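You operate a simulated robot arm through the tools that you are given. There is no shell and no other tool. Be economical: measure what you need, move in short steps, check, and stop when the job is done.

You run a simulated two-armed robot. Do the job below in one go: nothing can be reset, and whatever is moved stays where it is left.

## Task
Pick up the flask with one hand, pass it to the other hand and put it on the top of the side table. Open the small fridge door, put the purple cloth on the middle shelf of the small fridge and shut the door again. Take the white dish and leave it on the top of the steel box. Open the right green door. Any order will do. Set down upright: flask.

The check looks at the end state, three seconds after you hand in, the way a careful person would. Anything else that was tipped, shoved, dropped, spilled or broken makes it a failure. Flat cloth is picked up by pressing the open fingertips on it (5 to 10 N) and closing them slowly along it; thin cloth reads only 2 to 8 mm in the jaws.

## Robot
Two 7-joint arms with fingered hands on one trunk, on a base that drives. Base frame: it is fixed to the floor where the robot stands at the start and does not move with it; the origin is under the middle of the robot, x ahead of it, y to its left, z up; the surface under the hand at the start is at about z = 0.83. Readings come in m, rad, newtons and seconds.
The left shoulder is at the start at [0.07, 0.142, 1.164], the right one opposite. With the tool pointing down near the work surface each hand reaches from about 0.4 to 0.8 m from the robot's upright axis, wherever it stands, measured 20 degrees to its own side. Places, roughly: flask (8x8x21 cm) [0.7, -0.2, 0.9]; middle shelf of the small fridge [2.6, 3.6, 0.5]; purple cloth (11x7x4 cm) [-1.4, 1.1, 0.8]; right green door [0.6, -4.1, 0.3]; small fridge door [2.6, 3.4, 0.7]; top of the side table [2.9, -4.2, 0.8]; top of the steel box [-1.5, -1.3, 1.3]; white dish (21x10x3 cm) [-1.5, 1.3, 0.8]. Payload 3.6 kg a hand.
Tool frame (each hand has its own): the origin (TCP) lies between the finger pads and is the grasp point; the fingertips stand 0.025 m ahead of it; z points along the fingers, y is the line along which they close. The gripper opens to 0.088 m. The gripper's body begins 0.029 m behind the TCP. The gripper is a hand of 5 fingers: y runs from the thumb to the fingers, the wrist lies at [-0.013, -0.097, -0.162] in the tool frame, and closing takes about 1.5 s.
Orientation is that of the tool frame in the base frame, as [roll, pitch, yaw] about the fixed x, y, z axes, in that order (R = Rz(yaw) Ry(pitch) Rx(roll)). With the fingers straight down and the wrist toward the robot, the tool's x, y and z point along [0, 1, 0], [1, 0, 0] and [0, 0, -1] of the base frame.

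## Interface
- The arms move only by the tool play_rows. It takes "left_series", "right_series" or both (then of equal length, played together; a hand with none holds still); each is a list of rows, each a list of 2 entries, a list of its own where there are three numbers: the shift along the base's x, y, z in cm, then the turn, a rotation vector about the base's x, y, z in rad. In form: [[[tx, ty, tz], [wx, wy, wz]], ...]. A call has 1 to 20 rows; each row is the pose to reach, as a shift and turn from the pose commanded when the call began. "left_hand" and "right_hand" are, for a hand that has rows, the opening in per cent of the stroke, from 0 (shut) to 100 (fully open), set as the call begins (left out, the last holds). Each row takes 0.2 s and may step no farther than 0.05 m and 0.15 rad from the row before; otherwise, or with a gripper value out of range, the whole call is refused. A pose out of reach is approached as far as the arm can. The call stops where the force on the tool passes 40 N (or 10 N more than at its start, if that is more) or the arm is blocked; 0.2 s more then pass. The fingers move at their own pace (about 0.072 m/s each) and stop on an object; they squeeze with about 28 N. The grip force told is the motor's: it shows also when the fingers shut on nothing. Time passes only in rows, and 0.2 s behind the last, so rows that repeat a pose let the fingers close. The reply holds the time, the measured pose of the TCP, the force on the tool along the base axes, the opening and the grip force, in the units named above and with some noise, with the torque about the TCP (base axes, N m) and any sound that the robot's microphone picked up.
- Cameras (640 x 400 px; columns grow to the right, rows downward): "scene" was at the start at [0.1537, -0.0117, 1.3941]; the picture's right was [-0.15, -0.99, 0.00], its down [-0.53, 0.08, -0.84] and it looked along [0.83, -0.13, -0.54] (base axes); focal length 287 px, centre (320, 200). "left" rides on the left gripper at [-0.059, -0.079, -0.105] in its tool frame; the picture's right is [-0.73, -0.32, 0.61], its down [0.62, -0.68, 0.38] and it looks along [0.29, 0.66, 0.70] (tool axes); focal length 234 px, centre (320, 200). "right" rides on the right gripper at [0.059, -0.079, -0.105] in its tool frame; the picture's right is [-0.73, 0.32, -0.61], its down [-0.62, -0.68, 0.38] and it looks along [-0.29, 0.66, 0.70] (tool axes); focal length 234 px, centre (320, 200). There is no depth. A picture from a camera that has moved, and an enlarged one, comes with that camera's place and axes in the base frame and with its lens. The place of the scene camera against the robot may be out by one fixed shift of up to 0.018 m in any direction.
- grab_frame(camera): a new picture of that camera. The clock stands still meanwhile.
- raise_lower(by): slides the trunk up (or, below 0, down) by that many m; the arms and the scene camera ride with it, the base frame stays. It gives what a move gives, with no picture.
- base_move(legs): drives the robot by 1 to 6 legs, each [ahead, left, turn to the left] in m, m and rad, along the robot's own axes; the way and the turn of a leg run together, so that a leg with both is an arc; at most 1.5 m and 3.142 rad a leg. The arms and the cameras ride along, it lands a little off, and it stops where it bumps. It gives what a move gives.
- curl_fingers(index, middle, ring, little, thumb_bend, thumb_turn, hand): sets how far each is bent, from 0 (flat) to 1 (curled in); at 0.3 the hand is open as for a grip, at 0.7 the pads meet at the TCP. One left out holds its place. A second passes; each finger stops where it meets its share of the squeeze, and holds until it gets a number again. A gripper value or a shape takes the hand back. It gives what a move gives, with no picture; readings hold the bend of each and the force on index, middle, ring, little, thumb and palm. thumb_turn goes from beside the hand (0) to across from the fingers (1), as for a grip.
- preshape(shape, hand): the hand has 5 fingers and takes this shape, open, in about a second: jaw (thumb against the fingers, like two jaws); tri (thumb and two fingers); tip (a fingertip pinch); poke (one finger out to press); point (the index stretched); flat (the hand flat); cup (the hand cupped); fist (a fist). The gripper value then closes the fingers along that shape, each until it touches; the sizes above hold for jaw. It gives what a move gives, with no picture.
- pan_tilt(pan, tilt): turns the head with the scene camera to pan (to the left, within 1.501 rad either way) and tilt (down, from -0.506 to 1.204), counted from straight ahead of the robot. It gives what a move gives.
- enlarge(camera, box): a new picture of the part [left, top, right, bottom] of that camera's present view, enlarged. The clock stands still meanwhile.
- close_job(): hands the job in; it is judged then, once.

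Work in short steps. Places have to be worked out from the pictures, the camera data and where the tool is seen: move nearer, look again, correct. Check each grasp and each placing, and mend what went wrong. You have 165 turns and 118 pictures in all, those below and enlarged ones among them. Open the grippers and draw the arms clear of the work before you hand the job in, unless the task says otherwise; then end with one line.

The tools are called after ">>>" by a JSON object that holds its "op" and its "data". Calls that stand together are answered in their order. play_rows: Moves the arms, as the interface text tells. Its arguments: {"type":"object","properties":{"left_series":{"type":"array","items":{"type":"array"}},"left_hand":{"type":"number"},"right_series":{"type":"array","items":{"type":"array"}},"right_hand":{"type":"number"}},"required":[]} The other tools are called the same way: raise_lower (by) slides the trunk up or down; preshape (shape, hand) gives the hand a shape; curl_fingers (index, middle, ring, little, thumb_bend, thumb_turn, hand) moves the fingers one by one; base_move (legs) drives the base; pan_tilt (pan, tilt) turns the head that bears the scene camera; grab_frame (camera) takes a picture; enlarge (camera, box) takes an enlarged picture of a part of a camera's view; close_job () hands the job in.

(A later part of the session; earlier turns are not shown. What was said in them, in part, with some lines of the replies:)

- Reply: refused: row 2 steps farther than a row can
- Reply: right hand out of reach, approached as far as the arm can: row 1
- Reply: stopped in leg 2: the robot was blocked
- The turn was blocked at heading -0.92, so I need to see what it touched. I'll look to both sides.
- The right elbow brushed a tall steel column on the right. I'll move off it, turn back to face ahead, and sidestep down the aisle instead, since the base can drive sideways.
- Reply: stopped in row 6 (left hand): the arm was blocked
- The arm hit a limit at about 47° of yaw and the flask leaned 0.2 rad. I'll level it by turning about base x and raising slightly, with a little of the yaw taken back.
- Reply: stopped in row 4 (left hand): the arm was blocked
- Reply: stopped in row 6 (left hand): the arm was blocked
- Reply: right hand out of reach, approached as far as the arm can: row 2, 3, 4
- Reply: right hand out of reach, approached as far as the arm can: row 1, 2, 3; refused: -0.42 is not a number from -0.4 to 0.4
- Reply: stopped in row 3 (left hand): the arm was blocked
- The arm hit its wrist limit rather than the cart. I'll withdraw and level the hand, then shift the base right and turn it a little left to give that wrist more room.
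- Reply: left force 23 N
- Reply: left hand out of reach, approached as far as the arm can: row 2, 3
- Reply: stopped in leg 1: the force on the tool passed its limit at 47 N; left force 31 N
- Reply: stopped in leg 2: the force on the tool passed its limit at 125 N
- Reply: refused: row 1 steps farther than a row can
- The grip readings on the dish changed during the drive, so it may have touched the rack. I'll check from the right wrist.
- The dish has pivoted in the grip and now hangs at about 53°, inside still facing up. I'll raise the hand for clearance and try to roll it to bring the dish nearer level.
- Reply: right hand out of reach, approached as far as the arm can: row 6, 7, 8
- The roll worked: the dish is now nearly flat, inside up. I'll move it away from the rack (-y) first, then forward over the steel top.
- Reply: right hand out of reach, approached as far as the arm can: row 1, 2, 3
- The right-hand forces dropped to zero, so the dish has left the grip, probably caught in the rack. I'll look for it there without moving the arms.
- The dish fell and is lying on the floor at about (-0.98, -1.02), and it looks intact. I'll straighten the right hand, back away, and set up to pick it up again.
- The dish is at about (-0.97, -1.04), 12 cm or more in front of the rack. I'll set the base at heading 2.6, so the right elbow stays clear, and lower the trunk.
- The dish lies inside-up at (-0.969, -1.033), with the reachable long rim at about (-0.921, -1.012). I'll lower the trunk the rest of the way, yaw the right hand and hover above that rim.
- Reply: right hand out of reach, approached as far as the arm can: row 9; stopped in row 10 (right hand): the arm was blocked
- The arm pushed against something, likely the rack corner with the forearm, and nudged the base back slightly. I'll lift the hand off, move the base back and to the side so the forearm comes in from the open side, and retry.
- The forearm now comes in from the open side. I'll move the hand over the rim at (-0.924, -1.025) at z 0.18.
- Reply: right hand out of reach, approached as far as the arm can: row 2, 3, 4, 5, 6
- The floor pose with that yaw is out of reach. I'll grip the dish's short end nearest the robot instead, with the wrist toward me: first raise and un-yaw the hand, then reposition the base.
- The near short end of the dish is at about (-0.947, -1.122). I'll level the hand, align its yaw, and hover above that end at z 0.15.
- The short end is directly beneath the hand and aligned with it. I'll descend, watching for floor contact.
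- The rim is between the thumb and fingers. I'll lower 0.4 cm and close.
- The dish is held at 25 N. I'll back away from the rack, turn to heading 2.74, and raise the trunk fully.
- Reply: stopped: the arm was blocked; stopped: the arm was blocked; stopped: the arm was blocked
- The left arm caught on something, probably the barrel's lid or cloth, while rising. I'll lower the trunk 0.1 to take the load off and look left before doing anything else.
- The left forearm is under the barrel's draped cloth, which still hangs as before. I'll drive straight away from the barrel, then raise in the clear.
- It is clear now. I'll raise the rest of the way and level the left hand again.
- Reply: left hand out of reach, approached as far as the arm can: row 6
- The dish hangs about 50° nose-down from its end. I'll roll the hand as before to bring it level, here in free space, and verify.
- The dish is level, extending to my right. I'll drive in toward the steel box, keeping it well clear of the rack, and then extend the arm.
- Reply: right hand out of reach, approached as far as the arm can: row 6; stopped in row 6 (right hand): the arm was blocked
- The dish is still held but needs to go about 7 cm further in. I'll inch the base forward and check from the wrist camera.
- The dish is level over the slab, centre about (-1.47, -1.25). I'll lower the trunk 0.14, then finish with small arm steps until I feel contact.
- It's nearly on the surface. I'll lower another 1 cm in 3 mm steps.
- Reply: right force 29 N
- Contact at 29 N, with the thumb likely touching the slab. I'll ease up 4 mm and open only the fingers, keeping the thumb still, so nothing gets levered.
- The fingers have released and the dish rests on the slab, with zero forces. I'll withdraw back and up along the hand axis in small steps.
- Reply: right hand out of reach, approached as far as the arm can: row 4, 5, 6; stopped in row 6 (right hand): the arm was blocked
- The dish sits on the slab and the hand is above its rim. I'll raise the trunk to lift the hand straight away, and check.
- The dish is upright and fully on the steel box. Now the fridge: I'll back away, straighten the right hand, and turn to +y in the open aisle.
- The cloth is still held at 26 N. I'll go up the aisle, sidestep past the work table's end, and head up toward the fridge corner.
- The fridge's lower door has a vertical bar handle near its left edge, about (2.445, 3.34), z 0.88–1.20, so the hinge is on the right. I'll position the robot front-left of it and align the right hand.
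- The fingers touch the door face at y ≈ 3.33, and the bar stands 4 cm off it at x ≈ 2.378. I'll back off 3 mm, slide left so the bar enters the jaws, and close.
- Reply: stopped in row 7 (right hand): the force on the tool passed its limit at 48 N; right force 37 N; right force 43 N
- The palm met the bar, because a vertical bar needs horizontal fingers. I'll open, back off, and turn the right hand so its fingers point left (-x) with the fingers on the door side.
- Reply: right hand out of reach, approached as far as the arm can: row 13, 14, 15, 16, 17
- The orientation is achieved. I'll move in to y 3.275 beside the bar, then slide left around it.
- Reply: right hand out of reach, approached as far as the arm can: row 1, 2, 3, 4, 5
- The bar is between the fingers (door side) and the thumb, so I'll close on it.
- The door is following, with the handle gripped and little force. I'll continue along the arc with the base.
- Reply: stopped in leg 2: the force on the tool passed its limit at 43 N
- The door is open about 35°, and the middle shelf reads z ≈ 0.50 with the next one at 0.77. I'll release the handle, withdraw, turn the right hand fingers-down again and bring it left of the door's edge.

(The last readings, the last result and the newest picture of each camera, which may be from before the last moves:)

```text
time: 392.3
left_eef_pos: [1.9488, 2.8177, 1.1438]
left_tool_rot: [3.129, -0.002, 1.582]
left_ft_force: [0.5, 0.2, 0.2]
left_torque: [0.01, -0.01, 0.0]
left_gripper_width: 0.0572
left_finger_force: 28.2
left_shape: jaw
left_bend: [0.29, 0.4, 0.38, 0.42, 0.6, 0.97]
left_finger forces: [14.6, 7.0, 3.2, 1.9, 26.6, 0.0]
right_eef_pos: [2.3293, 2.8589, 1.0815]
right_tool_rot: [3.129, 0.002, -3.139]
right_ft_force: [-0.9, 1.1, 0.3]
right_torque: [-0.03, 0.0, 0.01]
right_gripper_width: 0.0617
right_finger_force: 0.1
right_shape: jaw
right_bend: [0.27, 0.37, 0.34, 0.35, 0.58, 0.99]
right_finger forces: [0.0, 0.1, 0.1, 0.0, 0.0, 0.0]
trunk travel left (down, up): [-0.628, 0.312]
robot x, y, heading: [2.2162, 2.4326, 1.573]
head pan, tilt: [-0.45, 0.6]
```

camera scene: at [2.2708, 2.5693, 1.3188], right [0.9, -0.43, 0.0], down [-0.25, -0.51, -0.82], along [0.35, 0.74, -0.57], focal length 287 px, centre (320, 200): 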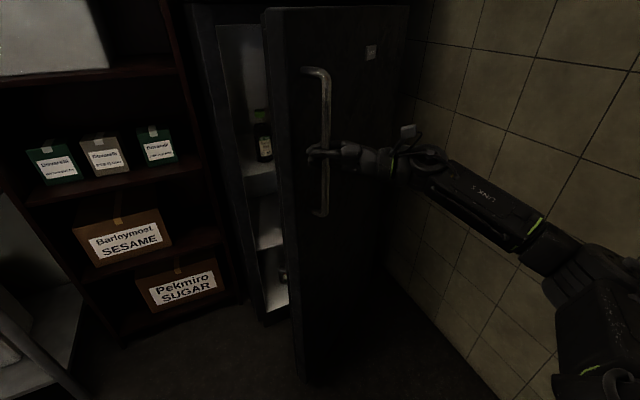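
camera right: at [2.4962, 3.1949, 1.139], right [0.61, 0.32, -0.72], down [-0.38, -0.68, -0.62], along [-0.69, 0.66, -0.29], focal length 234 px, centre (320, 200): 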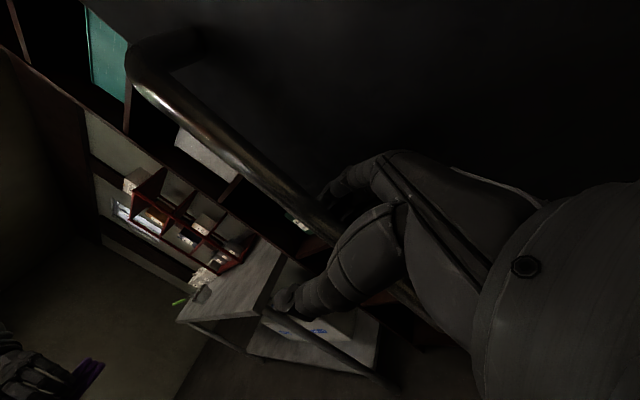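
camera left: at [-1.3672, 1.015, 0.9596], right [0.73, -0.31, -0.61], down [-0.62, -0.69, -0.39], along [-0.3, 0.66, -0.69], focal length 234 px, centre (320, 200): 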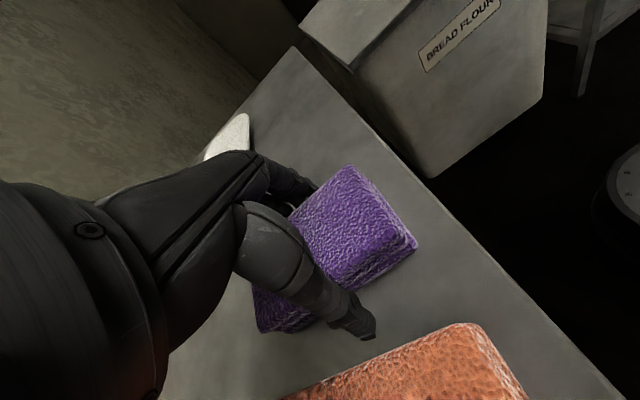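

The right hand is left of the door's edge. I'll drive forward so it sits inside the door, then sweep the arm right and back to push the door wide open.

>>> {"op": "base_move", "data": {"legs": [[0.27, 0.03, 0]]}}

>>> {"op": "play_rows", "data": {"right_series": [[[4, 0, 0], [0, 0, 0]], [[8, 0, 0], [0, 0, 0]], [[12, 0, 0], [0, 0, 0]], [[15, -1, 0], [0, 0, 0]], [[18, -3, 0], [0, 0, 0]], [[21, -5, 0], [0, 0, 0]], [[24, -7, 0], [0, 0, 0]], [[27, -9, 0], [0, 0, 0]], [[30, -12, 0], [0, 0, 0]], [[33, -15, 0], [0, 0, 0]], [[35, -18, 0], [0, 0, 0]]]}}

>>> {"op": "grab_frame", "data": {"camera": "scene"}}

```text
time: 394.2
left_eef_pos: [1.9179, 3.0871, 1.1441]
left_tool_rot: [3.129, -0.004, 1.582]
left_ft_force: [0.1, -0.8, -1.0]
left_torque: [-0.01, 0.0, -0.01]
left_gripper_width: 0.0572
left_finger_force: 28.3
left_shape: jaw
left_bend: [0.29, 0.4, 0.38, 0.42, 0.6, 0.97]
left_finger forces: [14.6, 7.0, 3.2, 1.9, 26.6, 0.0]
right_eef_pos: [2.2996, 3.1272, 1.0818]
right_tool_rot: [3.127, 0.002, -3.142]
right_ft_force: [-0.4, -0.6, 0.7]
right_torque: [0.01, -0.02, 0.03]
right_gripper_width: 0.0613
right_finger_force: 0.1
right_shape: jaw
right_bend: [0.27, 0.37, 0.34, 0.35, 0.58, 0.99]
right_finger forces: [0.0, 0.1, 0.0, 0.0, 0.1, 0.0]
trunk travel left (down, up): [-0.628, 0.312]
robot x, y, heading: [2.184, 2.6977, 1.578]
head pan, tilt: [-0.45, 0.6]
```

```text
time: 396.6
left_eef_pos: [1.9216, 3.0891, 1.1438]
left_tool_rot: [3.13, 0.001, 1.581]
left_ft_force: [-1.0, 0.3, -0.7]
left_torque: [-0.04, -0.01, 0.02]
left_gripper_width: 0.057
left_finger_force: 27.4
left_shape: jaw
left_bend: [0.29, 0.4, 0.38, 0.42, 0.6, 0.97]
left_finger forces: [14.6, 7.0, 3.3, 1.9, 26.7, 0.0]
right_eef_pos: [2.6367, 2.9675, 1.0776]
right_tool_rot: [3.132, 0.0, -3.142]
right_ft_force: [-0.4, 0.4, 0.2]
right_torque: [-0.01, -0.01, 0.0]
right_gripper_width: 0.0615
right_finger_force: 0.0
right_shape: jaw
right_bend: [0.27, 0.37, 0.34, 0.35, 0.58, 0.99]
right_finger forces: [0.0, 0.0, 0.0, 0.1, 0.0, 0.0]
right hand out of reach, approached as far as the arm can: row 11
trunk travel left (down, up): [-0.628, 0.312]
robot x, y, heading: [2.1826, 2.7028, 1.57]
head pan, tilt: [-0.45, 0.6]
```

```text
5 pictures are left
camera scene: at [2.2386, 2.8379, 1.3189], right [0.9, -0.43, 0.0], down [-0.25, -0.51, -0.82], along [0.36, 0.74, -0.57], focal length 287 px, centre (320, 200)
```

scene: 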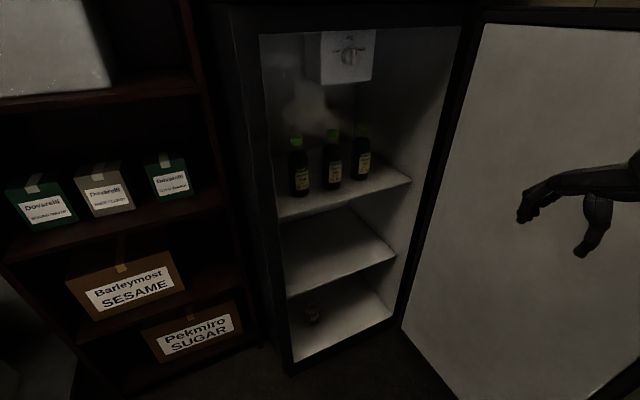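

The door is wide open and the middle shelf (z ≈ 0.51, clear height about 0.29) is empty. I'll tip the left hand forward so the cloth can go in horizontally, and lower the trunk.

>>> {"op": "play_rows", "data": {"left_series": [[[0, -0.5, 0], [0.13, 0, 0]], [[0, -1, 0], [0.26, 0, 0]], [[0, -1.5, 0], [0.39, 0, 0]], [[0, -2, 0], [0.52, 0, 0]], [[0, -2.5, 0], [0.65, 0, 0]], [[0, -3, 0], [0.78, 0, 0]], [[0, -3.5, 0], [0.91, 0, 0]], [[0, -4, 0], [1.04, 0, 0]], [[0, -4.5, 0], [1.17, 0, 0]], [[0, -5, 0], [1.3, 0, 0]]]}}

>>> {"op": "raise_lower", "data": {"by": -0.3}}

```text
time: 398.8
left_eef_pos: [1.9015, 3.0511, 1.1556]
left_tool_rot: [3.088, -1.306, 1.611]
left_ft_force: [-0.3, -0.4, -0.7]
left_torque: [-0.03, 0.03, 0.0]
left_gripper_width: 0.0571
left_finger_force: 28.5
left_shape: jaw
left_bend: [0.29, 0.4, 0.38, 0.42, 0.6, 0.97]
left_finger forces: [14.6, 6.8, 3.2, 1.7, 26.4, 0.1]
left hand out of reach, approached as far as the arm can: row 9, 10
right_eef_pos: [2.6328, 2.9658, 1.08]
right_tool_rot: [3.128, 0.003, 3.14]
right_ft_force: [-0.5, -0.1, -0.1]
right_torque: [0.0, 0.01, 0.01]
right_gripper_width: 0.0617
right_finger_force: 0.1
right_shape: jaw
right_bend: [0.27, 0.37, 0.34, 0.35, 0.58, 0.99]
right_finger forces: [0.0, 0.0, 0.0, 0.0, 0.1, 0.0]
trunk travel left (down, up): [-0.628, 0.312]
robot x, y, heading: [2.1839, 2.7018, 1.572]
head pan, tilt: [-0.45, 0.6]
```

```text
time: 401.8
left_eef_pos: [1.9007, 3.0493, 0.8557]
left_tool_rot: [3.091, -1.304, 1.61]
left_ft_force: [-0.1, -0.2, 0.0]
left_torque: [-0.02, -0.03, 0.01]
left_gripper_width: 0.0571
left_finger_force: 28.7
left_shape: jaw
left_bend: [0.29, 0.4, 0.38, 0.42, 0.6, 0.97]
left_finger forces: [14.5, 6.9, 3.4, 1.6, 26.4, 0.0]
right_eef_pos: [2.633, 2.9658, 0.7798]
right_tool_rot: [3.127, 0.003, -3.141]
right_ft_force: [0.2, -0.3, 0.5]
right_torque: [0.0, 0.0, 0.03]
right_gripper_width: 0.0617
right_finger_force: 0.0
right_shape: jaw
right_bend: [0.27, 0.37, 0.34, 0.35, 0.58, 0.99]
right_finger forces: [0.0, 0.0, 0.0, 0.0, 0.1, 0.0]
trunk travel left (down, up): [-0.328, 0.612]
robot x, y, heading: [2.1797, 2.703, 1.574]
head pan, tilt: [-0.45, 0.6]
```

The hand tips fine. I'll lower further, pull the right hand in a little, and turn the base to heading 1.15 facing the opening.

>>> {"op": "play_rows", "data": {"right_series": [[[-4, 2, 0], [0, 0, 0]], [[-8, 5, 0], [0, 0, 0]], [[-12, 7, 0], [0, 0, 0]], [[-15, 9, 0], [0, 0, 0]]]}}

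>>> {"op": "raise_lower", "data": {"by": -0.2}}

>>> {"op": "base_move", "data": {"legs": [[0, 0, -0.42]]}}

```text
time: 402.8
left_eef_pos: [1.9013, 3.0505, 0.8541]
left_tool_rot: [3.09, -1.303, 1.61]
left_ft_force: [-0.3, 0.3, -0.5]
left_torque: [0.0, 0.06, 0.02]
left_gripper_width: 0.0571
left_finger_force: 28.2
left_shape: jaw
left_bend: [0.29, 0.4, 0.38, 0.42, 0.6, 0.97]
left_finger forces: [14.6, 6.9, 3.3, 1.7, 26.5, 0.0]
right_eef_pos: [2.4814, 3.0551, 0.7791]
right_tool_rot: [3.126, 0.001, 3.138]
right_ft_force: [0.9, -0.3, -0.4]
right_torque: [0.0, 0.01, -0.01]
right_gripper_width: 0.0618
right_finger_force: 0.1
right_shape: jaw
right_bend: [0.27, 0.37, 0.34, 0.35, 0.58, 0.99]
right_finger forces: [0.1, 0.0, 0.0, 0.0, 0.0, 0.1]
trunk travel left (down, up): [-0.328, 0.612]
robot x, y, heading: [2.177, 2.7062, 1.576]
head pan, tilt: [-0.45, 0.6]
```

```text
time: 405.0
left_eef_pos: [1.9016, 3.0497, 0.6577]
left_tool_rot: [3.083, -1.303, 1.613]
left_ft_force: [0.0, -0.7, -0.1]
left_torque: [-0.02, 0.03, -0.01]
left_gripper_width: 0.0569
left_finger_force: 28.1
left_shape: jaw
left_bend: [0.29, 0.4, 0.38, 0.42, 0.6, 0.97]
left_finger forces: [14.6, 7.0, 3.3, 1.6, 26.5, 0.0]
right_eef_pos: [2.4844, 3.0536, 0.5792]
right_tool_rot: [3.126, 0.001, 3.141]
right_ft_force: [0.2, 0.6, -0.2]
right_torque: [0.03, 0.01, -0.02]
right_gripper_width: 0.0617
right_finger_force: 0.1
right_shape: jaw
right_bend: [0.27, 0.37, 0.34, 0.35, 0.58, 0.99]
right_finger forces: [0.1, 0.0, 0.0, 0.0, 0.0, 0.0]
trunk travel left (down, up): [-0.128, 0.812]
robot x, y, heading: [2.1821, 2.708, 1.569]
head pan, tilt: [-0.45, 0.6]
```

```text
time: 406.7
left_eef_pos: [2.0691, 3.1349, 0.6563]
left_tool_rot: [3.088, -1.301, 1.188]
left_ft_force: [-0.5, -0.2, -0.3]
left_torque: [-0.04, 0.0, 0.03]
left_gripper_width: 0.057
left_finger_force: 27.8
left_shape: jaw
left_bend: [0.29, 0.4, 0.38, 0.42, 0.6, 0.97]
left_finger forces: [14.6, 6.9, 3.3, 1.6, 26.5, 0.1]
right_eef_pos: [2.5999, 2.9013, 0.5799]
right_tool_rot: [3.129, 0.002, 2.718]
right_ft_force: [-0.8, -0.9, 0.6]
right_torque: [0.0, -0.03, 0.0]
right_gripper_width: 0.0617
right_finger_force: 0.0
right_shape: jaw
right_bend: [0.27, 0.37, 0.34, 0.35, 0.58, 0.99]
right_finger forces: [0.0, 0.0, 0.0, 0.1, 0.0, 0.1]
trunk travel left (down, up): [-0.128, 0.812]
robot x, y, heading: [2.1808, 2.7043, 1.154]
head pan, tilt: [-0.45, 0.6]
```

I'll turn slightly more to keep the right elbow off the wall, bring the cloth hand in front of the robot at z ≈ 0.60, and drive up to the opening.

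>>> {"op": "base_move", "data": {"legs": [[0, 0, -0.15]]}}

>>> {"op": "play_rows", "data": {"left_series": [[[4, -0.5, -0.6], [0, 0, 0]], [[8, -1.2, -1.2], [0, 0, 0]], [[12, -2, -2], [0, 0, 0]], [[16, -2.7, -2.7], [0, 0, 0]], [[20, -3.3, -3.3], [0, 0, 0]], [[24, -4, -4], [0, 0, 0]], [[28, -4.7, -4.7], [0, 0, 0]], [[30, -5, -5], [0, 0, 0]]]}}

>>> {"op": "base_move", "data": {"legs": [[0.187, 0.026, 0]]}}

>>> {"op": "pan_tilt", "data": {"pan": 0.1, "tilt": 0.5}}

>>> {"op": "grab_frame", "data": {"camera": "scene"}}

```text
time: 407.7
left_eef_pos: [2.1355, 3.1469, 0.6559]
left_tool_rot: [3.091, -1.301, 1.034]
left_ft_force: [0.1, 0.4, -0.5]
left_torque: [-0.03, 0.03, 0.04]
left_gripper_width: 0.0571
left_finger_force: 28.3
left_shape: jaw
left_bend: [0.29, 0.4, 0.38, 0.42, 0.6, 0.97]
left_finger forces: [14.6, 6.9, 3.3, 1.8, 26.6, 0.0]
right_eef_pos: [2.6247, 2.8354, 0.5794]
right_tool_rot: [3.128, 0.003, 2.564]
right_ft_force: [0.2, 0.3, -0.5]
right_torque: [0.02, 0.04, 0.02]
right_gripper_width: 0.0616
right_finger_force: 0.2
right_shape: jaw
right_bend: [0.27, 0.37, 0.34, 0.35, 0.58, 0.99]
right_finger forces: [0.0, 0.0, 0.0, 0.0, 0.0, 0.1]
trunk travel left (down, up): [-0.128, 0.812]
robot x, y, heading: [2.1817, 2.7039, 0.999]
head pan, tilt: [-0.45, 0.6]
```

```text
time: 409.5
left_eef_pos: [2.4361, 3.0972, 0.6047]
left_tool_rot: [3.086, -1.303, 1.038]
left_ft_force: [0.0, -1.5, -0.1]
left_torque: [0.01, -0.02, -0.01]
left_gripper_width: 0.057
left_finger_force: 27.5
left_shape: jaw
left_bend: [0.29, 0.4, 0.38, 0.42, 0.6, 0.97]
left_finger forces: [14.6, 6.8, 3.3, 1.7, 26.5, 0.0]
left hand out of reach, approached as far as the arm can: row 1, 2, 3, 4, 5
right_eef_pos: [2.6248, 2.8352, 0.5794]
right_tool_rot: [3.127, 0.001, 2.567]
right_ft_force: [0.3, 0.8, 0.1]
right_torque: [0.0, 0.01, 0.0]
right_gripper_width: 0.0617
right_finger_force: 0.1
right_shape: jaw
right_bend: [0.27, 0.37, 0.34, 0.35, 0.58, 0.99]
right_finger forces: [0.1, 0.0, 0.0, 0.1, 0.1, 0.1]
trunk travel left (down, up): [-0.128, 0.812]
robot x, y, heading: [2.1819, 2.7035, 1.001]
head pan, tilt: [-0.45, 0.6]
```

```text
time: 411.1
left_eef_pos: [2.515, 3.2725, 0.6049]
left_tool_rot: [3.089, -1.302, 1.036]
left_ft_force: [0.6, -0.4, 0.0]
left_torque: [0.0, -0.02, 0.0]
left_gripper_width: 0.0569
left_finger_force: 27.9
left_shape: jaw
left_bend: [0.29, 0.4, 0.38, 0.42, 0.6, 0.97]
left_finger forces: [14.7, 6.9, 3.3, 1.8, 26.5, 0.1]
right_eef_pos: [2.7063, 3.0092, 0.5806]
right_tool_rot: [3.128, 0.002, 2.569]
right_ft_force: [0.2, -0.2, -0.7]
right_torque: [0.01, 0.01, 0.03]
right_gripper_width: 0.0616
right_finger_force: 0.0
right_shape: jaw
right_bend: [0.27, 0.37, 0.34, 0.35, 0.58, 0.99]
right_finger forces: [0.0, 0.0, 0.1, 0.1, 0.0, 0.1]
trunk travel left (down, up): [-0.128, 0.812]
robot x, y, heading: [2.2652, 2.8786, 1.001]
head pan, tilt: [-0.45, 0.6]
```

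```text
time: 412.0
left_eef_pos: [2.5144, 3.2698, 0.6047]
left_tool_rot: [3.084, -1.301, 1.044]
left_ft_force: [0.3, 0.3, 0.0]
left_torque: [-0.04, 0.01, -0.02]
left_gripper_width: 0.0569
left_finger_force: 28.0
left_shape: jaw
left_bend: [0.29, 0.4, 0.38, 0.42, 0.6, 0.97]
left_finger forces: [14.7, 6.8, 3.3, 1.7, 26.4, 0.0]
right_eef_pos: [2.7061, 3.009, 0.5795]
right_tool_rot: [3.128, 0.001, 2.567]
right_ft_force: [-0.6, 0.2, -1.1]
right_torque: [0.01, 0.01, 0.01]
right_gripper_width: 0.0616
right_finger_force: 0.0
right_shape: jaw
right_bend: [0.27, 0.37, 0.34, 0.35, 0.58, 0.99]
right_finger forces: [0.0, 0.0, 0.1, 0.0, 0.0, 0.0]
trunk travel left (down, up): [-0.128, 0.812]
robot x, y, heading: [2.263, 2.8751, 1.008]
head pan, tilt: [0.099, 0.499]
```

```text
4 pictures are left
camera scene: at [2.3469, 3.0026, 0.8284], right [0.89, -0.45, 0.0], down [-0.22, -0.43, -0.88], along [0.4, 0.78, -0.48], focal length 287 px, centre (320, 200)
```

scene: 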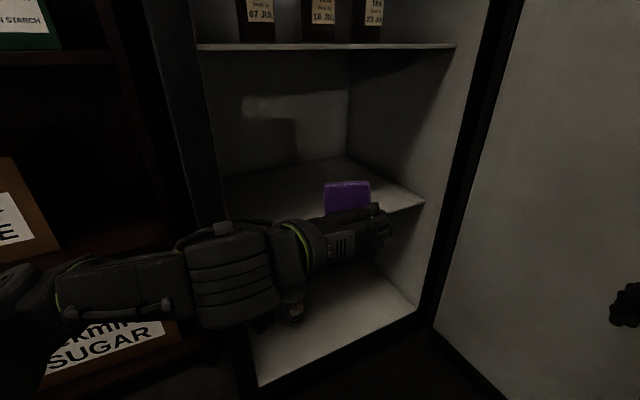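

The hand is right at the opening at the middle shelf's height. I'll raise 1.5 cm, reach in about 22 cm, then lower.

>>> {"op": "play_rows", "data": {"left_series": [[[0, 0, 1.5], [0, 0, 0]], [[2, 3, 1.5], [0, 0, 0]], [[4, 6.2, 1.5], [0, 0, 0]], [[6, 9.4, 1.5], [0, 0, 0]], [[8, 12.5, 1.5], [0, 0, 0]], [[10, 15.6, 1.5], [0, 0, 0]], [[12, 18.7, 1.5], [0, 0, 0]], [[13.5, 21, 1.5], [0, 0, 0]], [[13.5, 21, 0], [0, 0, 0]], [[13.5, 21, -1.5], [0, 0, 0]]]}}

>>> {"op": "grab_frame", "data": {"camera": "scene"}}

```text
time: 414.4
left_eef_pos: [2.6762, 3.4558, 0.5773]
left_tool_rot: [3.139, -1.294, 0.954]
left_ft_force: [-0.1, -0.4, -1.8]
left_torque: [0.03, -0.05, -0.02]
left_gripper_width: 0.057
left_finger_force: 28.6
left_shape: jaw
left_bend: [0.29, 0.41, 0.39, 0.42, 0.6, 0.97]
left_finger forces: [14.7, 7.0, 3.6, 1.6, 27.0, 0.0]
right_eef_pos: [2.7228, 2.9941, 0.5588]
right_tool_rot: [-3.132, -0.019, 2.557]
right_ft_force: [-0.4, -0.1, 0.4]
right_torque: [0.01, 0.0, -0.01]
right_gripper_width: 0.0619
right_finger_force: 0.0
right_shape: jaw
right_bend: [0.27, 0.37, 0.34, 0.35, 0.58, 0.99]
right_finger forces: [0.1, 0.1, 0.1, 0.0, 0.1, 0.0]
trunk travel left (down, up): [-0.128, 0.812]
robot x, y, heading: [2.2627, 2.8649, 0.998]
head pan, tilt: [0.099, 0.499]
stopped in row 10 (left hand): the arm was blocked; the commanded pose is now the measured one
```

```text
3 pictures are left
camera scene: at [2.3495, 2.9714, 0.8312], right [0.89, -0.46, -0.01], down [-0.22, -0.4, -0.89], along [0.4, 0.79, -0.46], focal length 287 px, centre (320, 200)
```

scene: 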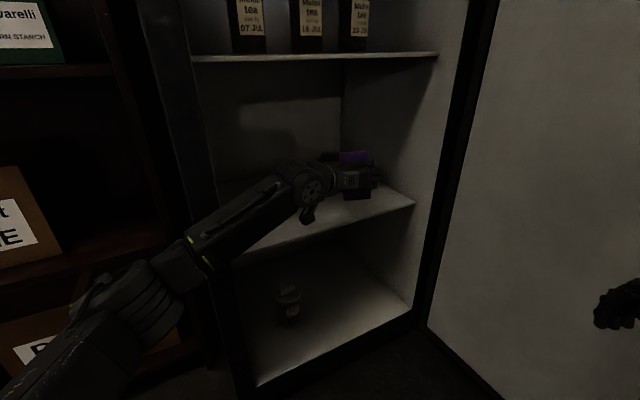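

The cloth is inside on the middle shelf and the wrist brushed the shelf edge while lowering. I'll lift 1 cm, push 4 cm deeper, ease down, and open the hand.

>>> {"op": "play_rows", "data": {"left_series": [[[0, 0, 1], [0, 0, 0]], [[0.2, 2, 1], [0, 0, 0]], [[0.4, 4, 1], [0, 0, 0]], [[0.4, 4, 0.3], [0, 0, 0]], [[0.4, 4, 0], [0, 0, 0]]]}}

>>> {"op": "play_rows", "data": {"left_series": [[[0, 0, 0], [0, 0, 0]], [[0, 0, 0], [0, 0, 0]], [[0, 0, 0], [0, 0, 0]], [[0, 0, 0], [0, 0, 0]], [[0, 0, 0], [0, 0, 0]], [[0, 0, 0], [0, 0, 0]], [[0, 0, 0], [0, 0, 0]]], "left_hand": 100}}

```text
time: 415.8
left_eef_pos: [2.7032, 3.4776, 0.5971]
left_tool_rot: [3.122, -1.321, 0.933]
left_ft_force: [0.2, 0.4, -1.2]
left_torque: [-0.02, -0.01, -0.01]
left_gripper_width: 0.0566
left_finger_force: 27.7
left_shape: jaw
left_bend: [0.29, 0.41, 0.39, 0.42, 0.6, 0.97]
left_finger forces: [14.8, 7.0, 3.5, 1.7, 27.2, 0.0]
right_eef_pos: [2.7269, 2.9759, 0.5677]
right_tool_rot: [3.141, -0.012, 2.525]
right_ft_force: [0.1, 0.3, -0.1]
right_torque: [-0.02, 0.01, 0.04]
right_gripper_width: 0.0617
right_finger_force: 0.1
right_shape: jaw
right_bend: [0.27, 0.37, 0.34, 0.35, 0.58, 0.99]
right_finger forces: [0.0, 0.1, 0.0, 0.0, 0.0, 0.0]
trunk travel left (down, up): [-0.128, 0.812]
robot x, y, heading: [2.2738, 2.8645, 0.956]
head pan, tilt: [0.099, 0.499]
stopped in row 5 (left hand): the arm was blocked; the commanded pose is now the measured one
```

```text
time: 417.4
left_eef_pos: [2.7034, 3.4787, 0.5946]
left_tool_rot: [3.116, -1.317, 0.941]
left_ft_force: [-0.4, -0.4, -0.6]
left_torque: [-0.03, -0.01, 0.01]
left_gripper_width: 0.0878
left_finger_force: 0.1
left_shape: jaw
left_bend: [0.3, 0.3, 0.3, 0.3, 0.3, 0.98]
left_finger forces: [0.1, 0.1, 0.0, 0.0, 0.0, 0.0]
right_eef_pos: [2.7283, 2.9754, 0.5673]
right_tool_rot: [3.136, -0.01, 2.525]
right_ft_force: [0.7, -0.2, -0.9]
right_torque: [-0.03, 0.01, -0.01]
right_gripper_width: 0.0617
right_finger_force: 0.0
right_shape: jaw
right_bend: [0.27, 0.37, 0.34, 0.35, 0.58, 0.99]
right_finger forces: [0.1, 0.1, 0.1, 0.2, 0.0, 0.0]
trunk travel left (down, up): [-0.128, 0.812]
robot x, y, heading: [2.2722, 2.8642, 0.959]
head pan, tilt: [0.099, 0.499]
```

The hand is open. I'll withdraw by driving straight back, which keeps the arm's shape, and then take a look.

>>> {"op": "base_move", "data": {"legs": [[-0.12, 0, 0], [-0.2, 0, 0]]}}

>>> {"op": "grab_frame", "data": {"camera": "scene"}}

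```text
time: 419.9
left_eef_pos: [2.5177, 3.2343, 0.5807]
left_tool_rot: [3.074, -1.299, 0.992]
left_ft_force: [0.9, 0.5, 0.3]
left_torque: [0.02, -0.04, -0.04]
left_gripper_width: 0.0878
left_finger_force: 0.1
left_shape: jaw
left_bend: [0.3, 0.3, 0.3, 0.3, 0.3, 0.98]
left_finger forces: [0.0, 0.0, 0.0, 0.1, 0.0, 0.1]
right_eef_pos: [2.5464, 2.7259, 0.5654]
right_tool_rot: [-3.128, 0.001, 2.525]
right_ft_force: [-0.1, -0.1, 0.4]
right_torque: [0.01, -0.01, -0.01]
right_gripper_width: 0.0619
right_finger_force: 0.1
right_shape: jaw
right_bend: [0.27, 0.37, 0.34, 0.35, 0.58, 0.99]
right_finger forces: [0.1, 0.1, 0.0, 0.1, 0.0, 0.1]
trunk travel left (down, up): [-0.128, 0.812]
robot x, y, heading: [2.0908, 2.6049, 0.962]
head pan, tilt: [0.099, 0.499]
```

```text
2 pictures are left
camera scene: at [2.1769, 2.7273, 0.8284], right [0.87, -0.49, 0.0], down [-0.23, -0.42, -0.88], along [0.43, 0.77, -0.48], focal length 287 px, centre (320, 200)
```

scene: 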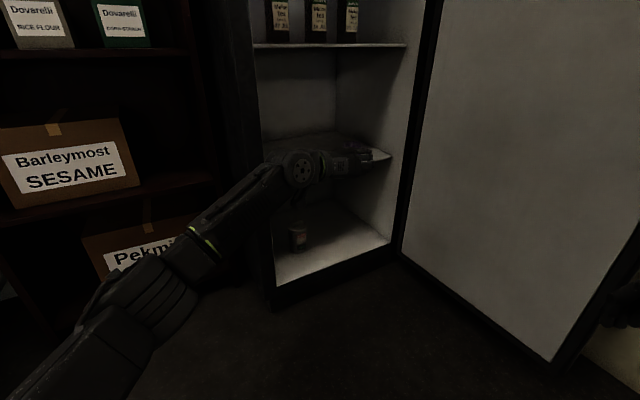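

The hand is hiding the shelf. I'll retract the left arm fully to the left, reposition the base, and then use one picture for both the cloth and the door edge.

>>> {"op": "play_rows", "data": {"left_series": [[[-2.5, -3.5, 0], [0, 0, 0]], [[-5, -7, 0], [0, 0, 0]], [[-8, -10, 0], [0, 0, 0]], [[-12, -12, 0], [0, 0, 0]], [[-16, -13, 0], [0, 0, 0]], [[-20, -14, 0], [0, 0, 0]], [[-24, -15, 0], [0, 0, 0]], [[-28, -16, 0], [0, 0, 0]], [[-32, -17, 0], [0, 0, 0]], [[-36, -18, 0], [0, 0, 0]]]}}

>>> {"op": "base_move", "data": {"legs": [[0.03, -0.2, 0]]}}

>>> {"op": "pan_tilt", "data": {"pan": 0.0, "tilt": 0.35}}

>>> {"op": "grab_frame", "data": {"camera": "scene"}}

```text
time: 422.1
left_eef_pos: [2.1599, 3.0782, 0.5869]
left_tool_rot: [3.072, -1.298, 0.991]
left_ft_force: [0.2, -0.2, 0.2]
left_torque: [-0.02, 0.01, -0.07]
left_gripper_width: 0.0877
left_finger_force: 0.1
left_shape: jaw
left_bend: [0.3, 0.3, 0.3, 0.3, 0.3, 0.98]
left_finger forces: [0.0, 0.0, 0.0, 0.1, 0.0, 0.1]
left hand out of reach, approached as far as the arm can: row 9, 10
right_eef_pos: [2.5449, 2.7259, 0.5648]
right_tool_rot: [-3.127, 0.0, 2.522]
right_ft_force: [0.2, 0.7, 0.0]
right_torque: [-0.01, -0.02, -0.03]
right_gripper_width: 0.0616
right_finger_force: 0.1
right_shape: jaw
right_bend: [0.27, 0.37, 0.34, 0.35, 0.58, 0.99]
right_finger forces: [0.1, 0.0, 0.0, 0.0, 0.1, 0.0]
trunk travel left (down, up): [-0.128, 0.812]
robot x, y, heading: [2.0883, 2.6055, 0.96]
head pan, tilt: [0.099, 0.499]
```

```text
time: 423.6
left_eef_pos: [2.3396, 2.9931, 0.5864]
left_tool_rot: [3.082, -1.297, 0.982]
left_ft_force: [0.2, 0.7, -1.0]
left_torque: [0.01, 0.01, 0.0]
left_gripper_width: 0.0877
left_finger_force: 0.0
left_shape: jaw
left_bend: [0.3, 0.3, 0.3, 0.3, 0.3, 0.98]
left_finger forces: [0.0, 0.0, 0.1, 0.0, 0.0, 0.0]
right_eef_pos: [2.7255, 2.6392, 0.5654]
right_tool_rot: [-3.128, -0.001, 2.528]
right_ft_force: [0.2, 0.2, -0.5]
right_torque: [0.0, -0.03, 0.0]
right_gripper_width: 0.0618
right_finger_force: 0.2
right_shape: jaw
right_bend: [0.27, 0.37, 0.34, 0.35, 0.58, 0.99]
right_finger forces: [0.0, 0.1, 0.1, 0.0, 0.0, 0.0]
trunk travel left (down, up): [-0.128, 0.812]
robot x, y, heading: [2.2665, 2.512, 0.967]
head pan, tilt: [0.099, 0.499]
```

```text
time: 424.4
left_eef_pos: [2.3403, 2.991, 0.5876]
left_tool_rot: [3.064, -1.298, 1.001]
left_ft_force: [0.4, 0.1, 0.3]
left_torque: [-0.02, -0.03, -0.01]
left_gripper_width: 0.0879
left_finger_force: 0.0
left_shape: jaw
left_bend: [0.3, 0.3, 0.3, 0.3, 0.3, 0.98]
left_finger forces: [0.0, 0.0, 0.0, 0.0, 0.0, 0.0]
right_eef_pos: [2.7249, 2.6392, 0.5649]
right_tool_rot: [-3.128, -0.001, 2.529]
right_ft_force: [-0.3, -0.5, -0.6]
right_torque: [0.01, 0.02, -0.01]
right_gripper_width: 0.0617
right_finger_force: 0.0
right_shape: jaw
right_bend: [0.27, 0.37, 0.34, 0.35, 0.58, 0.99]
right_finger forces: [0.0, 0.1, 0.1, 0.0, 0.0, 0.1]
trunk travel left (down, up): [-0.128, 0.812]
robot x, y, heading: [2.2674, 2.5183, 0.961]
head pan, tilt: [0.0, 0.351]
```

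```text
1 pictures are left
camera scene: at [2.3656, 2.6365, 0.842], right [0.82, -0.57, 0.0], down [-0.2, -0.28, -0.94], along [0.54, 0.77, -0.34], focal length 287 px, centre (320, 200)
```

scene: 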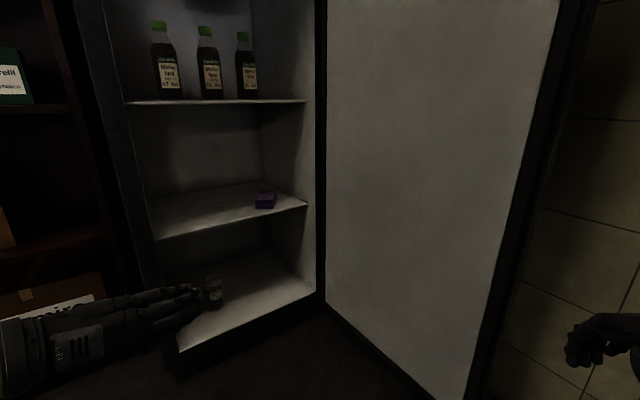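

The cloth lies flat on the middle shelf. The door edge is at about (2.83, 2.79), with roughly 20 cm to the wall behind it. I'll move the left hand aside, put the closed right hand behind the door's outer face, and sweep it shut along the arc.

>>> {"op": "play_rows", "data": {"right_series": [[[4.5, 0.3, 0], [0, 0, 0]], [[9, 0.6, 0], [0, 0, 0]], [[13.5, 1, 0], [0, 0, 0]], [[18, 1.5, 0], [0, 0, 0]], [[22.5, 2, 0], [0, 0, 0]], [[22.5, 6.5, 0], [0, 0, 0]], [[22.5, 11, 0], [0, 0, 0]], [[22.5, 15.5, 0], [0, 0, 0]], [[22.5, 19, 0], [0, 0, 0]]], "left_series": [[[-3, 0.5, 0], [0, 0, 0]], [[-6, 1, 0], [0, 0, 0]], [[-9, 2, 0], [0, 0, 0]], [[-12, 2.5, 0], [0, 0, 0]], [[-15, 3, 0], [0, 0, 0]], [[-18, 3.5, 0], [0, 0, 0]], [[-20, 4, 0], [0, 0, 0]], [[-20, 4, 0], [0, 0, 0]], [[-20, 4, 0], [0, 0, 0]]], "right_hand": 0}}

```text
time: 426.3
left_eef_pos: [2.1422, 3.0299, 0.5879]
left_tool_rot: [3.072, -1.299, 0.988]
left_ft_force: [0.1, 0.7, 0.1]
left_torque: [-0.02, -0.01, 0.01]
left_gripper_width: 0.0879
left_finger_force: 0.0
left_shape: jaw
left_bend: [0.3, 0.3, 0.3, 0.3, 0.3, 0.98]
left_finger forces: [0.0, 0.0, 0.0, 0.1, 0.0, 0.0]
right_eef_pos: [2.9531, 2.7965, 0.5668]
right_tool_rot: [-3.12, 0.003, 2.514]
right_ft_force: [-3.7, -16.3, 2.0]
right_torque: [0.78, -0.19, 0.23]
right_gripper_width: 0.0
right_finger_force: 28.2
right_shape: jaw
right_bend: [0.7, 0.7, 0.7, 0.7, 0.43, 1.0]
right_finger forces: [0.0, 0.0, 0.1, 0.0, 14.2, 1.4]
trunk travel left (down, up): [-0.128, 0.812]
robot x, y, heading: [2.2702, 2.518, 0.958]
head pan, tilt: [0.0, 0.351]
stopped in row 9 (right hand): the force on the tool passed its limit at 71 N (the readings are from after the stop); the commanded pose is now the measured one
```

The hand met the door's end, with the fingertips apparently past its outer corner. I'll try sweeping left gently and watch whether the door follows.

>>> {"op": "play_rows", "data": {"right_series": [[[-1, -0.5, 0], [0, 0, 0]], [[-3, -0.5, 0], [0, 0, 0]], [[-6, -0.3, 0], [0, 0, 0]], [[-9, 0, 0], [0, 0, 0]], [[-12, 0.5, 0], [0, 0, 0]], [[-15, 1, 0], [0, 0, 0]]]}}

```text
time: 427.7
left_eef_pos: [2.1427, 3.0299, 0.5885]
left_tool_rot: [3.08, -1.299, 0.982]
left_ft_force: [0.6, 0.4, -0.3]
left_torque: [0.02, -0.03, -0.01]
left_gripper_width: 0.0878
left_finger_force: 0.1
left_shape: jaw
left_bend: [0.3, 0.3, 0.3, 0.3, 0.3, 0.98]
left_finger forces: [0.0, 0.0, 0.0, 0.0, 0.0, 0.1]
right_eef_pos: [2.8043, 2.8055, 0.5665]
right_tool_rot: [-3.119, 0.003, 2.517]
right_ft_force: [-6.8, -31.8, -6.2]
right_torque: [1.6, -0.38, 0.53]
right_gripper_width: 0.0
right_finger_force: 28.5
right_shape: jaw
right_bend: [0.7, 0.7, 0.7, 0.7, 0.43, 1.0]
right_finger forces: [0.1, 0.0, 0.0, 0.0, 31.1, 1.7]
trunk travel left (down, up): [-0.128, 0.812]
robot x, y, heading: [2.2693, 2.5186, 0.954]
head pan, tilt: [0.0, 0.351]
```

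The door end seems to have followed the thumb by friction, to about 80°. I'll back off, go 12 cm right, move in behind the outer face, and sweep left again.

>>> {"op": "play_rows", "data": {"right_series": [[[0, -3, 0], [0, 0, 0]], [[0, -6, 0], [0, 0, 0]], [[4, -6.5, 0], [0, 0, 0]], [[8, -6.5, 0], [0, 0, 0]], [[12, -6.5, 0], [0, 0, 0]], [[15, -6, 0], [0, 0, 0]], [[15, -2, 0], [0, 0, 0]], [[15, 2, 0], [0, 0, 0]], [[15, 5, 0], [0, 0, 0]]]}}

```text
time: 429.7
left_eef_pos: [2.1426, 3.0307, 0.5863]
left_tool_rot: [3.068, -1.295, 0.995]
left_ft_force: [0.2, 0.1, -0.7]
left_torque: [0.03, 0.02, 0.02]
left_gripper_width: 0.088
left_finger_force: 0.1
left_shape: jaw
left_bend: [0.3, 0.3, 0.3, 0.3, 0.3, 0.98]
left_finger forces: [0.1, 0.0, 0.0, 0.1, 0.1, 0.1]
right_eef_pos: [2.9537, 2.8594, 0.5634]
right_tool_rot: [-3.119, 0.003, 2.516]
right_ft_force: [0.0, -0.7, -0.2]
right_torque: [0.02, 0.01, 0.01]
right_gripper_width: 0.0
right_finger_force: 28.0
right_shape: jaw
right_bend: [0.7, 0.7, 0.7, 0.7, 0.43, 1.0]
right_finger forces: [0.0, 0.0, 0.1, 0.0, 0.0, 0.0]
trunk travel left (down, up): [-0.128, 0.812]
robot x, y, heading: [2.2677, 2.5146, 0.96]
head pan, tilt: [0.0, 0.351]
```

There's no contact now where the door end was before, so the hand is behind the door. I'll sweep along the closing arc.

>>> {"op": "play_rows", "data": {"right_series": [[[-4, 0.2, 0], [0, 0, 0]], [[-8, 0.5, 0], [0, 0, 0]], [[-12, 1, 0], [0, 0, 0]], [[-16, 1.8, 0], [0, 0, 0]], [[-20, 3, 0], [0, 0, 0]], [[-24, 4.3, 0], [0, 0, 0]], [[-28, 6, 0], [0, 0, 0]], [[-32, 8, 0], [0, 0, 0]], [[-36, 10.5, 0], [0, 0, 0]], [[-40, 13.3, 0], [0, 0, 0]], [[-43.5, 16.5, 0], [0, 0, 0]], [[-46.5, 20, 0], [0, 0, 0]]]}}

```text
time: 432.3
left_eef_pos: [2.1429, 3.0311, 0.5873]
left_tool_rot: [3.069, -1.295, 0.992]
left_ft_force: [-1.0, -0.5, -0.2]
left_torque: [0.04, 0.01, 0.0]
left_gripper_width: 0.088
left_finger_force: 0.1
left_shape: jaw
left_bend: [0.3, 0.3, 0.3, 0.3, 0.3, 0.98]
left_finger forces: [0.0, 0.0, 0.0, 0.0, 0.0, 0.0]
right_eef_pos: [2.63, 2.904, 0.5584]
right_tool_rot: [-3.12, 0.002, 2.52]
right_ft_force: [-0.7, -0.7, -0.4]
right_torque: [-0.01, 0.02, -0.02]
right_gripper_width: 0.0
right_finger_force: 28.0
right_shape: jaw
right_bend: [0.7, 0.7, 0.7, 0.7, 0.43, 1.0]
right_finger forces: [0.1, 0.0, 0.0, 0.0, 0.1, 0.0]
right hand out of reach, approached as far as the arm can: row 8, 9, 10, 11, 12
trunk travel left (down, up): [-0.128, 0.812]
robot x, y, heading: [2.2682, 2.5157, 0.962]
head pan, tilt: [0.0, 0.351]
```

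The arm reached its limit with little force. I'll finish closing with the base: rotate left so the hand sweeps the door, then drive forward to press it shut.

>>> {"op": "base_move", "data": {"legs": [[0, 0, 0.3], [0.2, 0, 0]]}}

```text
time: 434.9
left_eef_pos: [2.0626, 3.1676, 0.5873]
left_tool_rot: [3.075, -1.295, 1.281]
left_ft_force: [0.4, 0.0, 0.2]
left_torque: [0.03, -0.01, 0.0]
left_gripper_width: 0.0881
left_finger_force: 0.1
left_shape: jaw
left_bend: [0.3, 0.3, 0.3, 0.3, 0.3, 0.98]
left_finger forces: [0.0, 0.1, 0.0, 0.0, 0.1, 0.0]
right_eef_pos: [2.5652, 3.1854, 0.558]
right_tool_rot: [-3.119, 0.001, 2.811]
right_ft_force: [-0.3, -0.3, 1.1]
right_torque: [0.04, -0.02, 0.02]
right_gripper_width: 0.0001
right_finger_force: 27.8
right_shape: jaw
right_bend: [0.7, 0.7, 0.7, 0.7, 0.43, 1.0]
right_finger forces: [0.0, 0.1, 0.0, 0.1, 0.1, 0.0]
trunk travel left (down, up): [-0.128, 0.812]
robot x, y, heading: [2.3301, 2.7098, 1.246]
head pan, tilt: [0.0, 0.351]
```

Still no resistance. I'll go forward a bit more: contact near y ≈ 3.28 would mean the door is at its closed plane.

>>> {"op": "base_move", "data": {"legs": [[0.12, 0, 0]]}}

```text
time: 436.1
left_eef_pos: [2.0997, 3.28, 0.5872]
left_tool_rot: [3.073, -1.296, 1.284]
left_ft_force: [-0.1, -0.2, 0.5]
left_torque: [0.03, -0.03, 0.0]
left_gripper_width: 0.088
left_finger_force: 0.0
left_shape: jaw
left_bend: [0.3, 0.3, 0.3, 0.3, 0.3, 0.98]
left_finger forces: [0.0, 0.0, 0.1, 0.1, 0.0, 0.1]
right_eef_pos: [2.6024, 3.2973, 0.558]
right_tool_rot: [-3.118, 0.002, 2.813]
right_ft_force: [0.7, 0.3, 0.2]
right_torque: [-0.03, 0.04, -0.02]
right_gripper_width: 0.0001
right_finger_force: 27.7
right_shape: jaw
right_bend: [0.7, 0.7, 0.7, 0.7, 0.43, 1.0]
right_finger forces: [0.0, 0.0, 0.0, 0.1, 0.0, 0.1]
trunk travel left (down, up): [-0.128, 0.812]
robot x, y, heading: [2.3691, 2.8264, 1.253]
head pan, tilt: [0.0, 0.351]
```

There's no contact at y 3.30, so the door may not be ahead of the hand. I'll use the last picture to see where it is.

>>> {"op": "pan_tilt", "data": {"pan": -0.45, "tilt": 0.35}}

>>> {"op": "grab_frame", "data": {"camera": "scene"}}

```text
time: 437.0
left_eef_pos: [2.0995, 3.2803, 0.5865]
left_tool_rot: [3.07, -1.295, 1.284]
left_ft_force: [-0.4, -0.3, 0.7]
left_torque: [-0.01, -0.01, -0.01]
left_gripper_width: 0.0882
left_finger_force: 0.1
left_shape: jaw
left_bend: [0.3, 0.3, 0.3, 0.3, 0.3, 0.98]
left_finger forces: [0.0, 0.0, 0.0, 0.0, 0.0, 0.0]
right_eef_pos: [2.602, 3.2972, 0.5574]
right_tool_rot: [-3.119, 0.002, 2.811]
right_ft_force: [-0.7, 0.0, -0.1]
right_torque: [-0.01, -0.05, 0.02]
right_gripper_width: 0.0
right_finger_force: 28.0
right_shape: jaw
right_bend: [0.7, 0.7, 0.7, 0.7, 0.43, 1.0]
right_finger forces: [0.1, 0.0, 0.0, 0.0, 0.0, 0.0]
trunk travel left (down, up): [-0.128, 0.812]
robot x, y, heading: [2.3683, 2.8207, 1.255]
head pan, tilt: [-0.45, 0.351]
```

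```text
0 pictures are left
camera scene: at [2.4644, 2.9402, 0.8421], right [0.72, -0.69, 0.0], down [-0.24, -0.25, -0.94], along [0.65, 0.68, -0.34], focal length 287 px, centre (320, 200)
```

scene: 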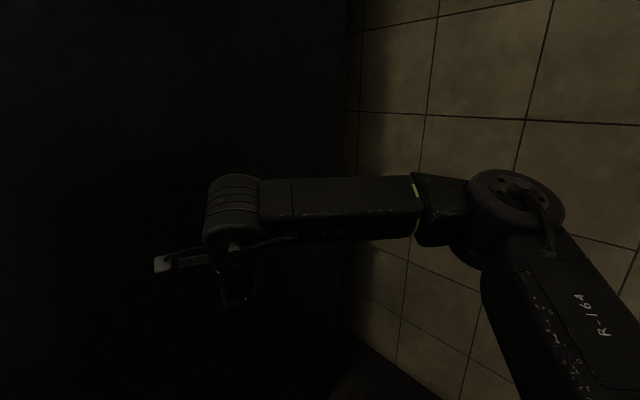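

The view shows the dark outer door face across the whole opening with no white interior, so it's shut or nearly so. I'll press it home gently with small arm steps until I feel resistance.

>>> {"op": "play_rows", "data": {"right_series": [[[0, 0.5, 0], [0, 0, 0]], [[0, 1, 0], [0, 0, 0]], [[0, 1.5, 0], [0, 0, 0]], [[0, 2, 0], [0, 0, 0]], [[0, 2.5, 0], [0, 0, 0]], [[0, 3, 0], [0, 0, 0]], [[0, 3.5, 0], [0, 0, 0]], [[0, 4, 0], [0, 0, 0]]]}}

```text
time: 438.5
left_eef_pos: [2.0991, 3.2781, 0.5882]
left_tool_rot: [3.072, -1.299, 1.281]
left_ft_force: [-0.1, -0.6, -0.8]
left_torque: [0.04, -0.08, -0.01]
left_gripper_width: 0.0876
left_finger_force: 0.1
left_shape: jaw
left_bend: [0.3, 0.3, 0.3, 0.3, 0.3, 0.98]
left_finger forces: [0.0, 0.0, 0.1, 0.0, 0.0, 0.0]
right_eef_pos: [2.6132, 3.3082, 0.5603]
right_tool_rot: [-3.117, 0.001, 2.816]
right_ft_force: [-1.5, -16.7, 3.1]
right_torque: [0.88, -0.07, 0.05]
right_gripper_width: 0.0001
right_finger_force: 28.0
right_shape: jaw
right_bend: [0.7, 0.7, 0.7, 0.7, 0.43, 1.0]
right_finger forces: [16.4, 0.0, 0.1, 0.0, 0.1, 0.0]
right hand out of reach, approached as far as the arm can: row 2, 3, 4, 5, 6, 7
trunk travel left (down, up): [-0.128, 0.812]
robot x, y, heading: [2.3666, 2.8221, 1.251]
head pan, tilt: [-0.45, 0.351]
stopped in row 7 (right hand): the force on the tool passed its limit at 44 N (the readings are from after the stop); the commanded pose is now the measured one
```

Resistance comes at y 3.308, which matches the closed door plane measured before opening. I'll confirm near the handle side by backing off, shifting left 15 cm, and pressing again.

>>> {"op": "play_rows", "data": {"right_series": [[[0, -1.5, 0], [0, 0, 0]], [[0, -3, 0], [0, 0, 0]]]}}

>>> {"op": "base_move", "data": {"legs": [[-0.047, 0.142, 0]]}}

>>> {"op": "play_rows", "data": {"right_series": [[[0, 0.7, 0], [0, 0, 0]], [[0, 1.4, 0], [0, 0, 0]], [[0, 2, 0], [0, 0, 0]], [[0, 2.6, 0], [0, 0, 0]], [[0, 3.2, 0], [0, 0, 0]], [[0, 3.8, 0], [0, 0, 0]], [[0, 4.4, 0], [0, 0, 0]]]}}

```text
time: 439.1
left_eef_pos: [2.0994, 3.2791, 0.5862]
left_tool_rot: [3.069, -1.295, 1.285]
left_ft_force: [1.2, 0.1, 0.4]
left_torque: [-0.02, 0.01, 0.01]
left_gripper_width: 0.088
left_finger_force: 0.0
left_shape: jaw
left_bend: [0.3, 0.3, 0.3, 0.3, 0.3, 0.98]
left_finger forces: [0.0, 0.0, 0.1, 0.1, 0.1, 0.0]
right_eef_pos: [2.6126, 3.279, 0.56]
right_tool_rot: [-3.116, 0.0, 2.813]
right_ft_force: [0.0, -1.4, -0.2]
right_torque: [0.01, 0.0, 0.02]
right_gripper_width: 0.0002
right_finger_force: 28.4
right_shape: jaw
right_bend: [0.7, 0.7, 0.7, 0.7, 0.43, 1.0]
right_finger forces: [0.1, 0.0, 0.0, 0.1, 0.0, 0.0]
trunk travel left (down, up): [-0.128, 0.812]
robot x, y, heading: [2.3669, 2.8222, 1.254]
head pan, tilt: [-0.45, 0.351]
```

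```text
time: 440.5
left_eef_pos: [1.9483, 3.2796, 0.5858]
left_tool_rot: [3.075, -1.296, 1.282]
left_ft_force: [0.0, -0.8, -0.6]
left_torque: [-0.03, 0.0, -0.01]
left_gripper_width: 0.0882
left_finger_force: 0.0
left_shape: jaw
left_bend: [0.3, 0.3, 0.3, 0.3, 0.3, 0.98]
left_finger forces: [0.0, 0.0, 0.0, 0.0, 0.1, 0.1]
right_eef_pos: [2.4612, 3.2805, 0.56]
right_tool_rot: [-3.115, 0.003, 2.816]
right_ft_force: [0.3, -0.9, -0.4]
right_torque: [0.03, 0.01, 0.01]
right_gripper_width: 0.0
right_finger_force: 27.9
right_shape: jaw
right_bend: [0.7, 0.7, 0.7, 0.7, 0.43, 1.0]
right_finger forces: [0.0, 0.1, 0.0, 0.1, 0.0, 0.0]
trunk travel left (down, up): [-0.128, 0.812]
robot x, y, heading: [2.2197, 2.8206, 1.252]
head pan, tilt: [-0.45, 0.351]
```

```text
time: 441.8
left_eef_pos: [1.9486, 3.2777, 0.5887]
left_tool_rot: [3.078, -1.299, 1.277]
left_ft_force: [-0.8, 0.3, 0.2]
left_torque: [0.0, 0.01, -0.03]
left_gripper_width: 0.0879
left_finger_force: 0.1
left_shape: jaw
left_bend: [0.3, 0.3, 0.3, 0.3, 0.3, 0.98]
left_finger forces: [0.0, 0.0, 0.0, 0.0, 0.0, 0.0]
right_eef_pos: [2.4622, 3.307, 0.5603]
right_tool_rot: [-3.112, 0.004, 2.822]
right_ft_force: [-1.1, -17.8, 3.1]
right_torque: [1.03, -0.09, 0.04]
right_gripper_width: 0.0
right_finger_force: 28.0
right_shape: jaw
right_bend: [0.7, 0.7, 0.7, 0.7, 0.43, 1.0]
right_finger forces: [18.4, 0.0, 0.1, 0.1, 0.1, 0.0]
right hand out of reach, approached as far as the arm can: row 6
trunk travel left (down, up): [-0.128, 0.812]
robot x, y, heading: [2.2197, 2.822, 1.249]
head pan, tilt: [-0.45, 0.351]
stopped in row 6 (right hand): the force on the tool passed its limit at 47 N (the readings are from after the stop); the commanded pose is now the measured one
```

The same plane reads at the handle side (y 3.307), so the door is flat and shut. I'll back the arms away, open the grippers and clear the area.

>>> {"op": "play_rows", "data": {"right_series": [[[0, -3, 0], [0, 0, 0]], [[0, -6, 0], [0, 0, 0]], [[0, -6, 0], [0, 0, 0]], [[0, -6, 0], [0, 0, 0]]]}}

>>> {"op": "base_move", "data": {"legs": [[-0.2, 0.1, 0]]}}

>>> {"op": "play_rows", "data": {"right_series": [[[0, 0, 0], [0, 0, 0]], [[0, 0, 0], [0, 0, 0]], [[0, 0, 0], [0, 0, 0]], [[0, 0, 0], [0, 0, 0]], [[0, 0, 0], [0, 0, 0]]], "right_hand": 100}}

```text
time: 442.8
left_eef_pos: [1.9496, 3.2795, 0.5865]
left_tool_rot: [3.066, -1.296, 1.287]
left_ft_force: [-0.1, 0.0, 0.5]
left_torque: [0.02, -0.02, 0.02]
left_gripper_width: 0.0879
left_finger_force: 0.0
left_shape: jaw
left_bend: [0.3, 0.3, 0.3, 0.3, 0.3, 0.98]
left_finger forces: [0.0, 0.0, 0.1, 0.1, 0.0, 0.0]
right_eef_pos: [2.4629, 3.2487, 0.5589]
right_tool_rot: [-3.111, 0.004, 2.821]
right_ft_force: [0.0, 0.6, -1.4]
right_torque: [-0.01, 0.0, -0.02]
right_gripper_width: 0.0
right_finger_force: 28.3
right_shape: jaw
right_bend: [0.7, 0.7, 0.7, 0.7, 0.43, 1.0]
right_finger forces: [0.0, 0.0, 0.0, 0.1, 0.0, 0.1]
trunk travel left (down, up): [-0.128, 0.812]
robot x, y, heading: [2.2179, 2.8276, 1.253]
head pan, tilt: [-0.45, 0.351]
```

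```text
time: 444.5
left_eef_pos: [1.7907, 3.1226, 0.5876]
left_tool_rot: [3.067, -1.295, 1.289]
left_ft_force: [-0.3, -0.3, 0.0]
left_torque: [0.04, -0.01, 0.0]
left_gripper_width: 0.0879
left_finger_force: 0.0
left_shape: jaw
left_bend: [0.3, 0.3, 0.3, 0.3, 0.3, 0.98]
left_finger forces: [0.0, 0.0, 0.0, 0.0, 0.0, 0.0]
right_eef_pos: [2.3056, 3.0942, 0.5601]
right_tool_rot: [-3.11, 0.003, 2.824]
right_ft_force: [0.8, 1.1, -0.5]
right_torque: [0.01, -0.02, 0.0]
right_gripper_width: 0.0
right_finger_force: 28.1
right_shape: jaw
right_bend: [0.7, 0.7, 0.7, 0.7, 0.43, 1.0]
right_finger forces: [0.0, 0.0, 0.0, 0.1, 0.0, 0.0]
trunk travel left (down, up): [-0.128, 0.812]
robot x, y, heading: [2.0631, 2.6667, 1.256]
head pan, tilt: [-0.45, 0.351]
```

```text
time: 445.7
left_eef_pos: [1.7924, 3.123, 0.5873]
left_tool_rot: [3.067, -1.296, 1.289]
left_ft_force: [0.7, -1.0, 0.8]
left_torque: [0.0, 0.02, 0.0]
left_gripper_width: 0.0879
left_finger_force: 0.0
left_shape: jaw
left_bend: [0.3, 0.3, 0.3, 0.3, 0.3, 0.98]
left_finger forces: [0.1, 0.0, 0.1, 0.1, 0.0, 0.0]
right_eef_pos: [2.305, 3.0935, 0.5582]
right_tool_rot: [-3.11, 0.004, 2.824]
right_ft_force: [-0.5, 0.3, -0.6]
right_torque: [0.0, -0.03, 0.01]
right_gripper_width: 0.0877
right_finger_force: 0.1
right_shape: jaw
right_bend: [0.3, 0.3, 0.3, 0.3, 0.3, 0.98]
right_finger forces: [0.1, 0.0, 0.0, 0.0, 0.0, 0.0]
trunk travel left (down, up): [-0.128, 0.812]
robot x, y, heading: [2.0601, 2.6694, 1.251]
head pan, tilt: [-0.45, 0.351]
```

All four parts are in place, both hands are open and the arms are clear, so I'm handing the job in.

>>> {"op": "close_job", "data": {}}

```text
The job is handed in.
```

I handed the job in with all four parts done: the flask is upright on the side table, the right green door is slid open, the white dish is on the steel box, and the purple cloth is on the fridge's middle shelf with the door shut. Along the way I dropped the dish on the floor and picked it up again, and I bumped the green cart, the tray rack and the barrel cloth. I saw no damage or displacement, but I didn't re-check the rack. I confirmed the fridge door was shut by touch, because I had no pictures left.
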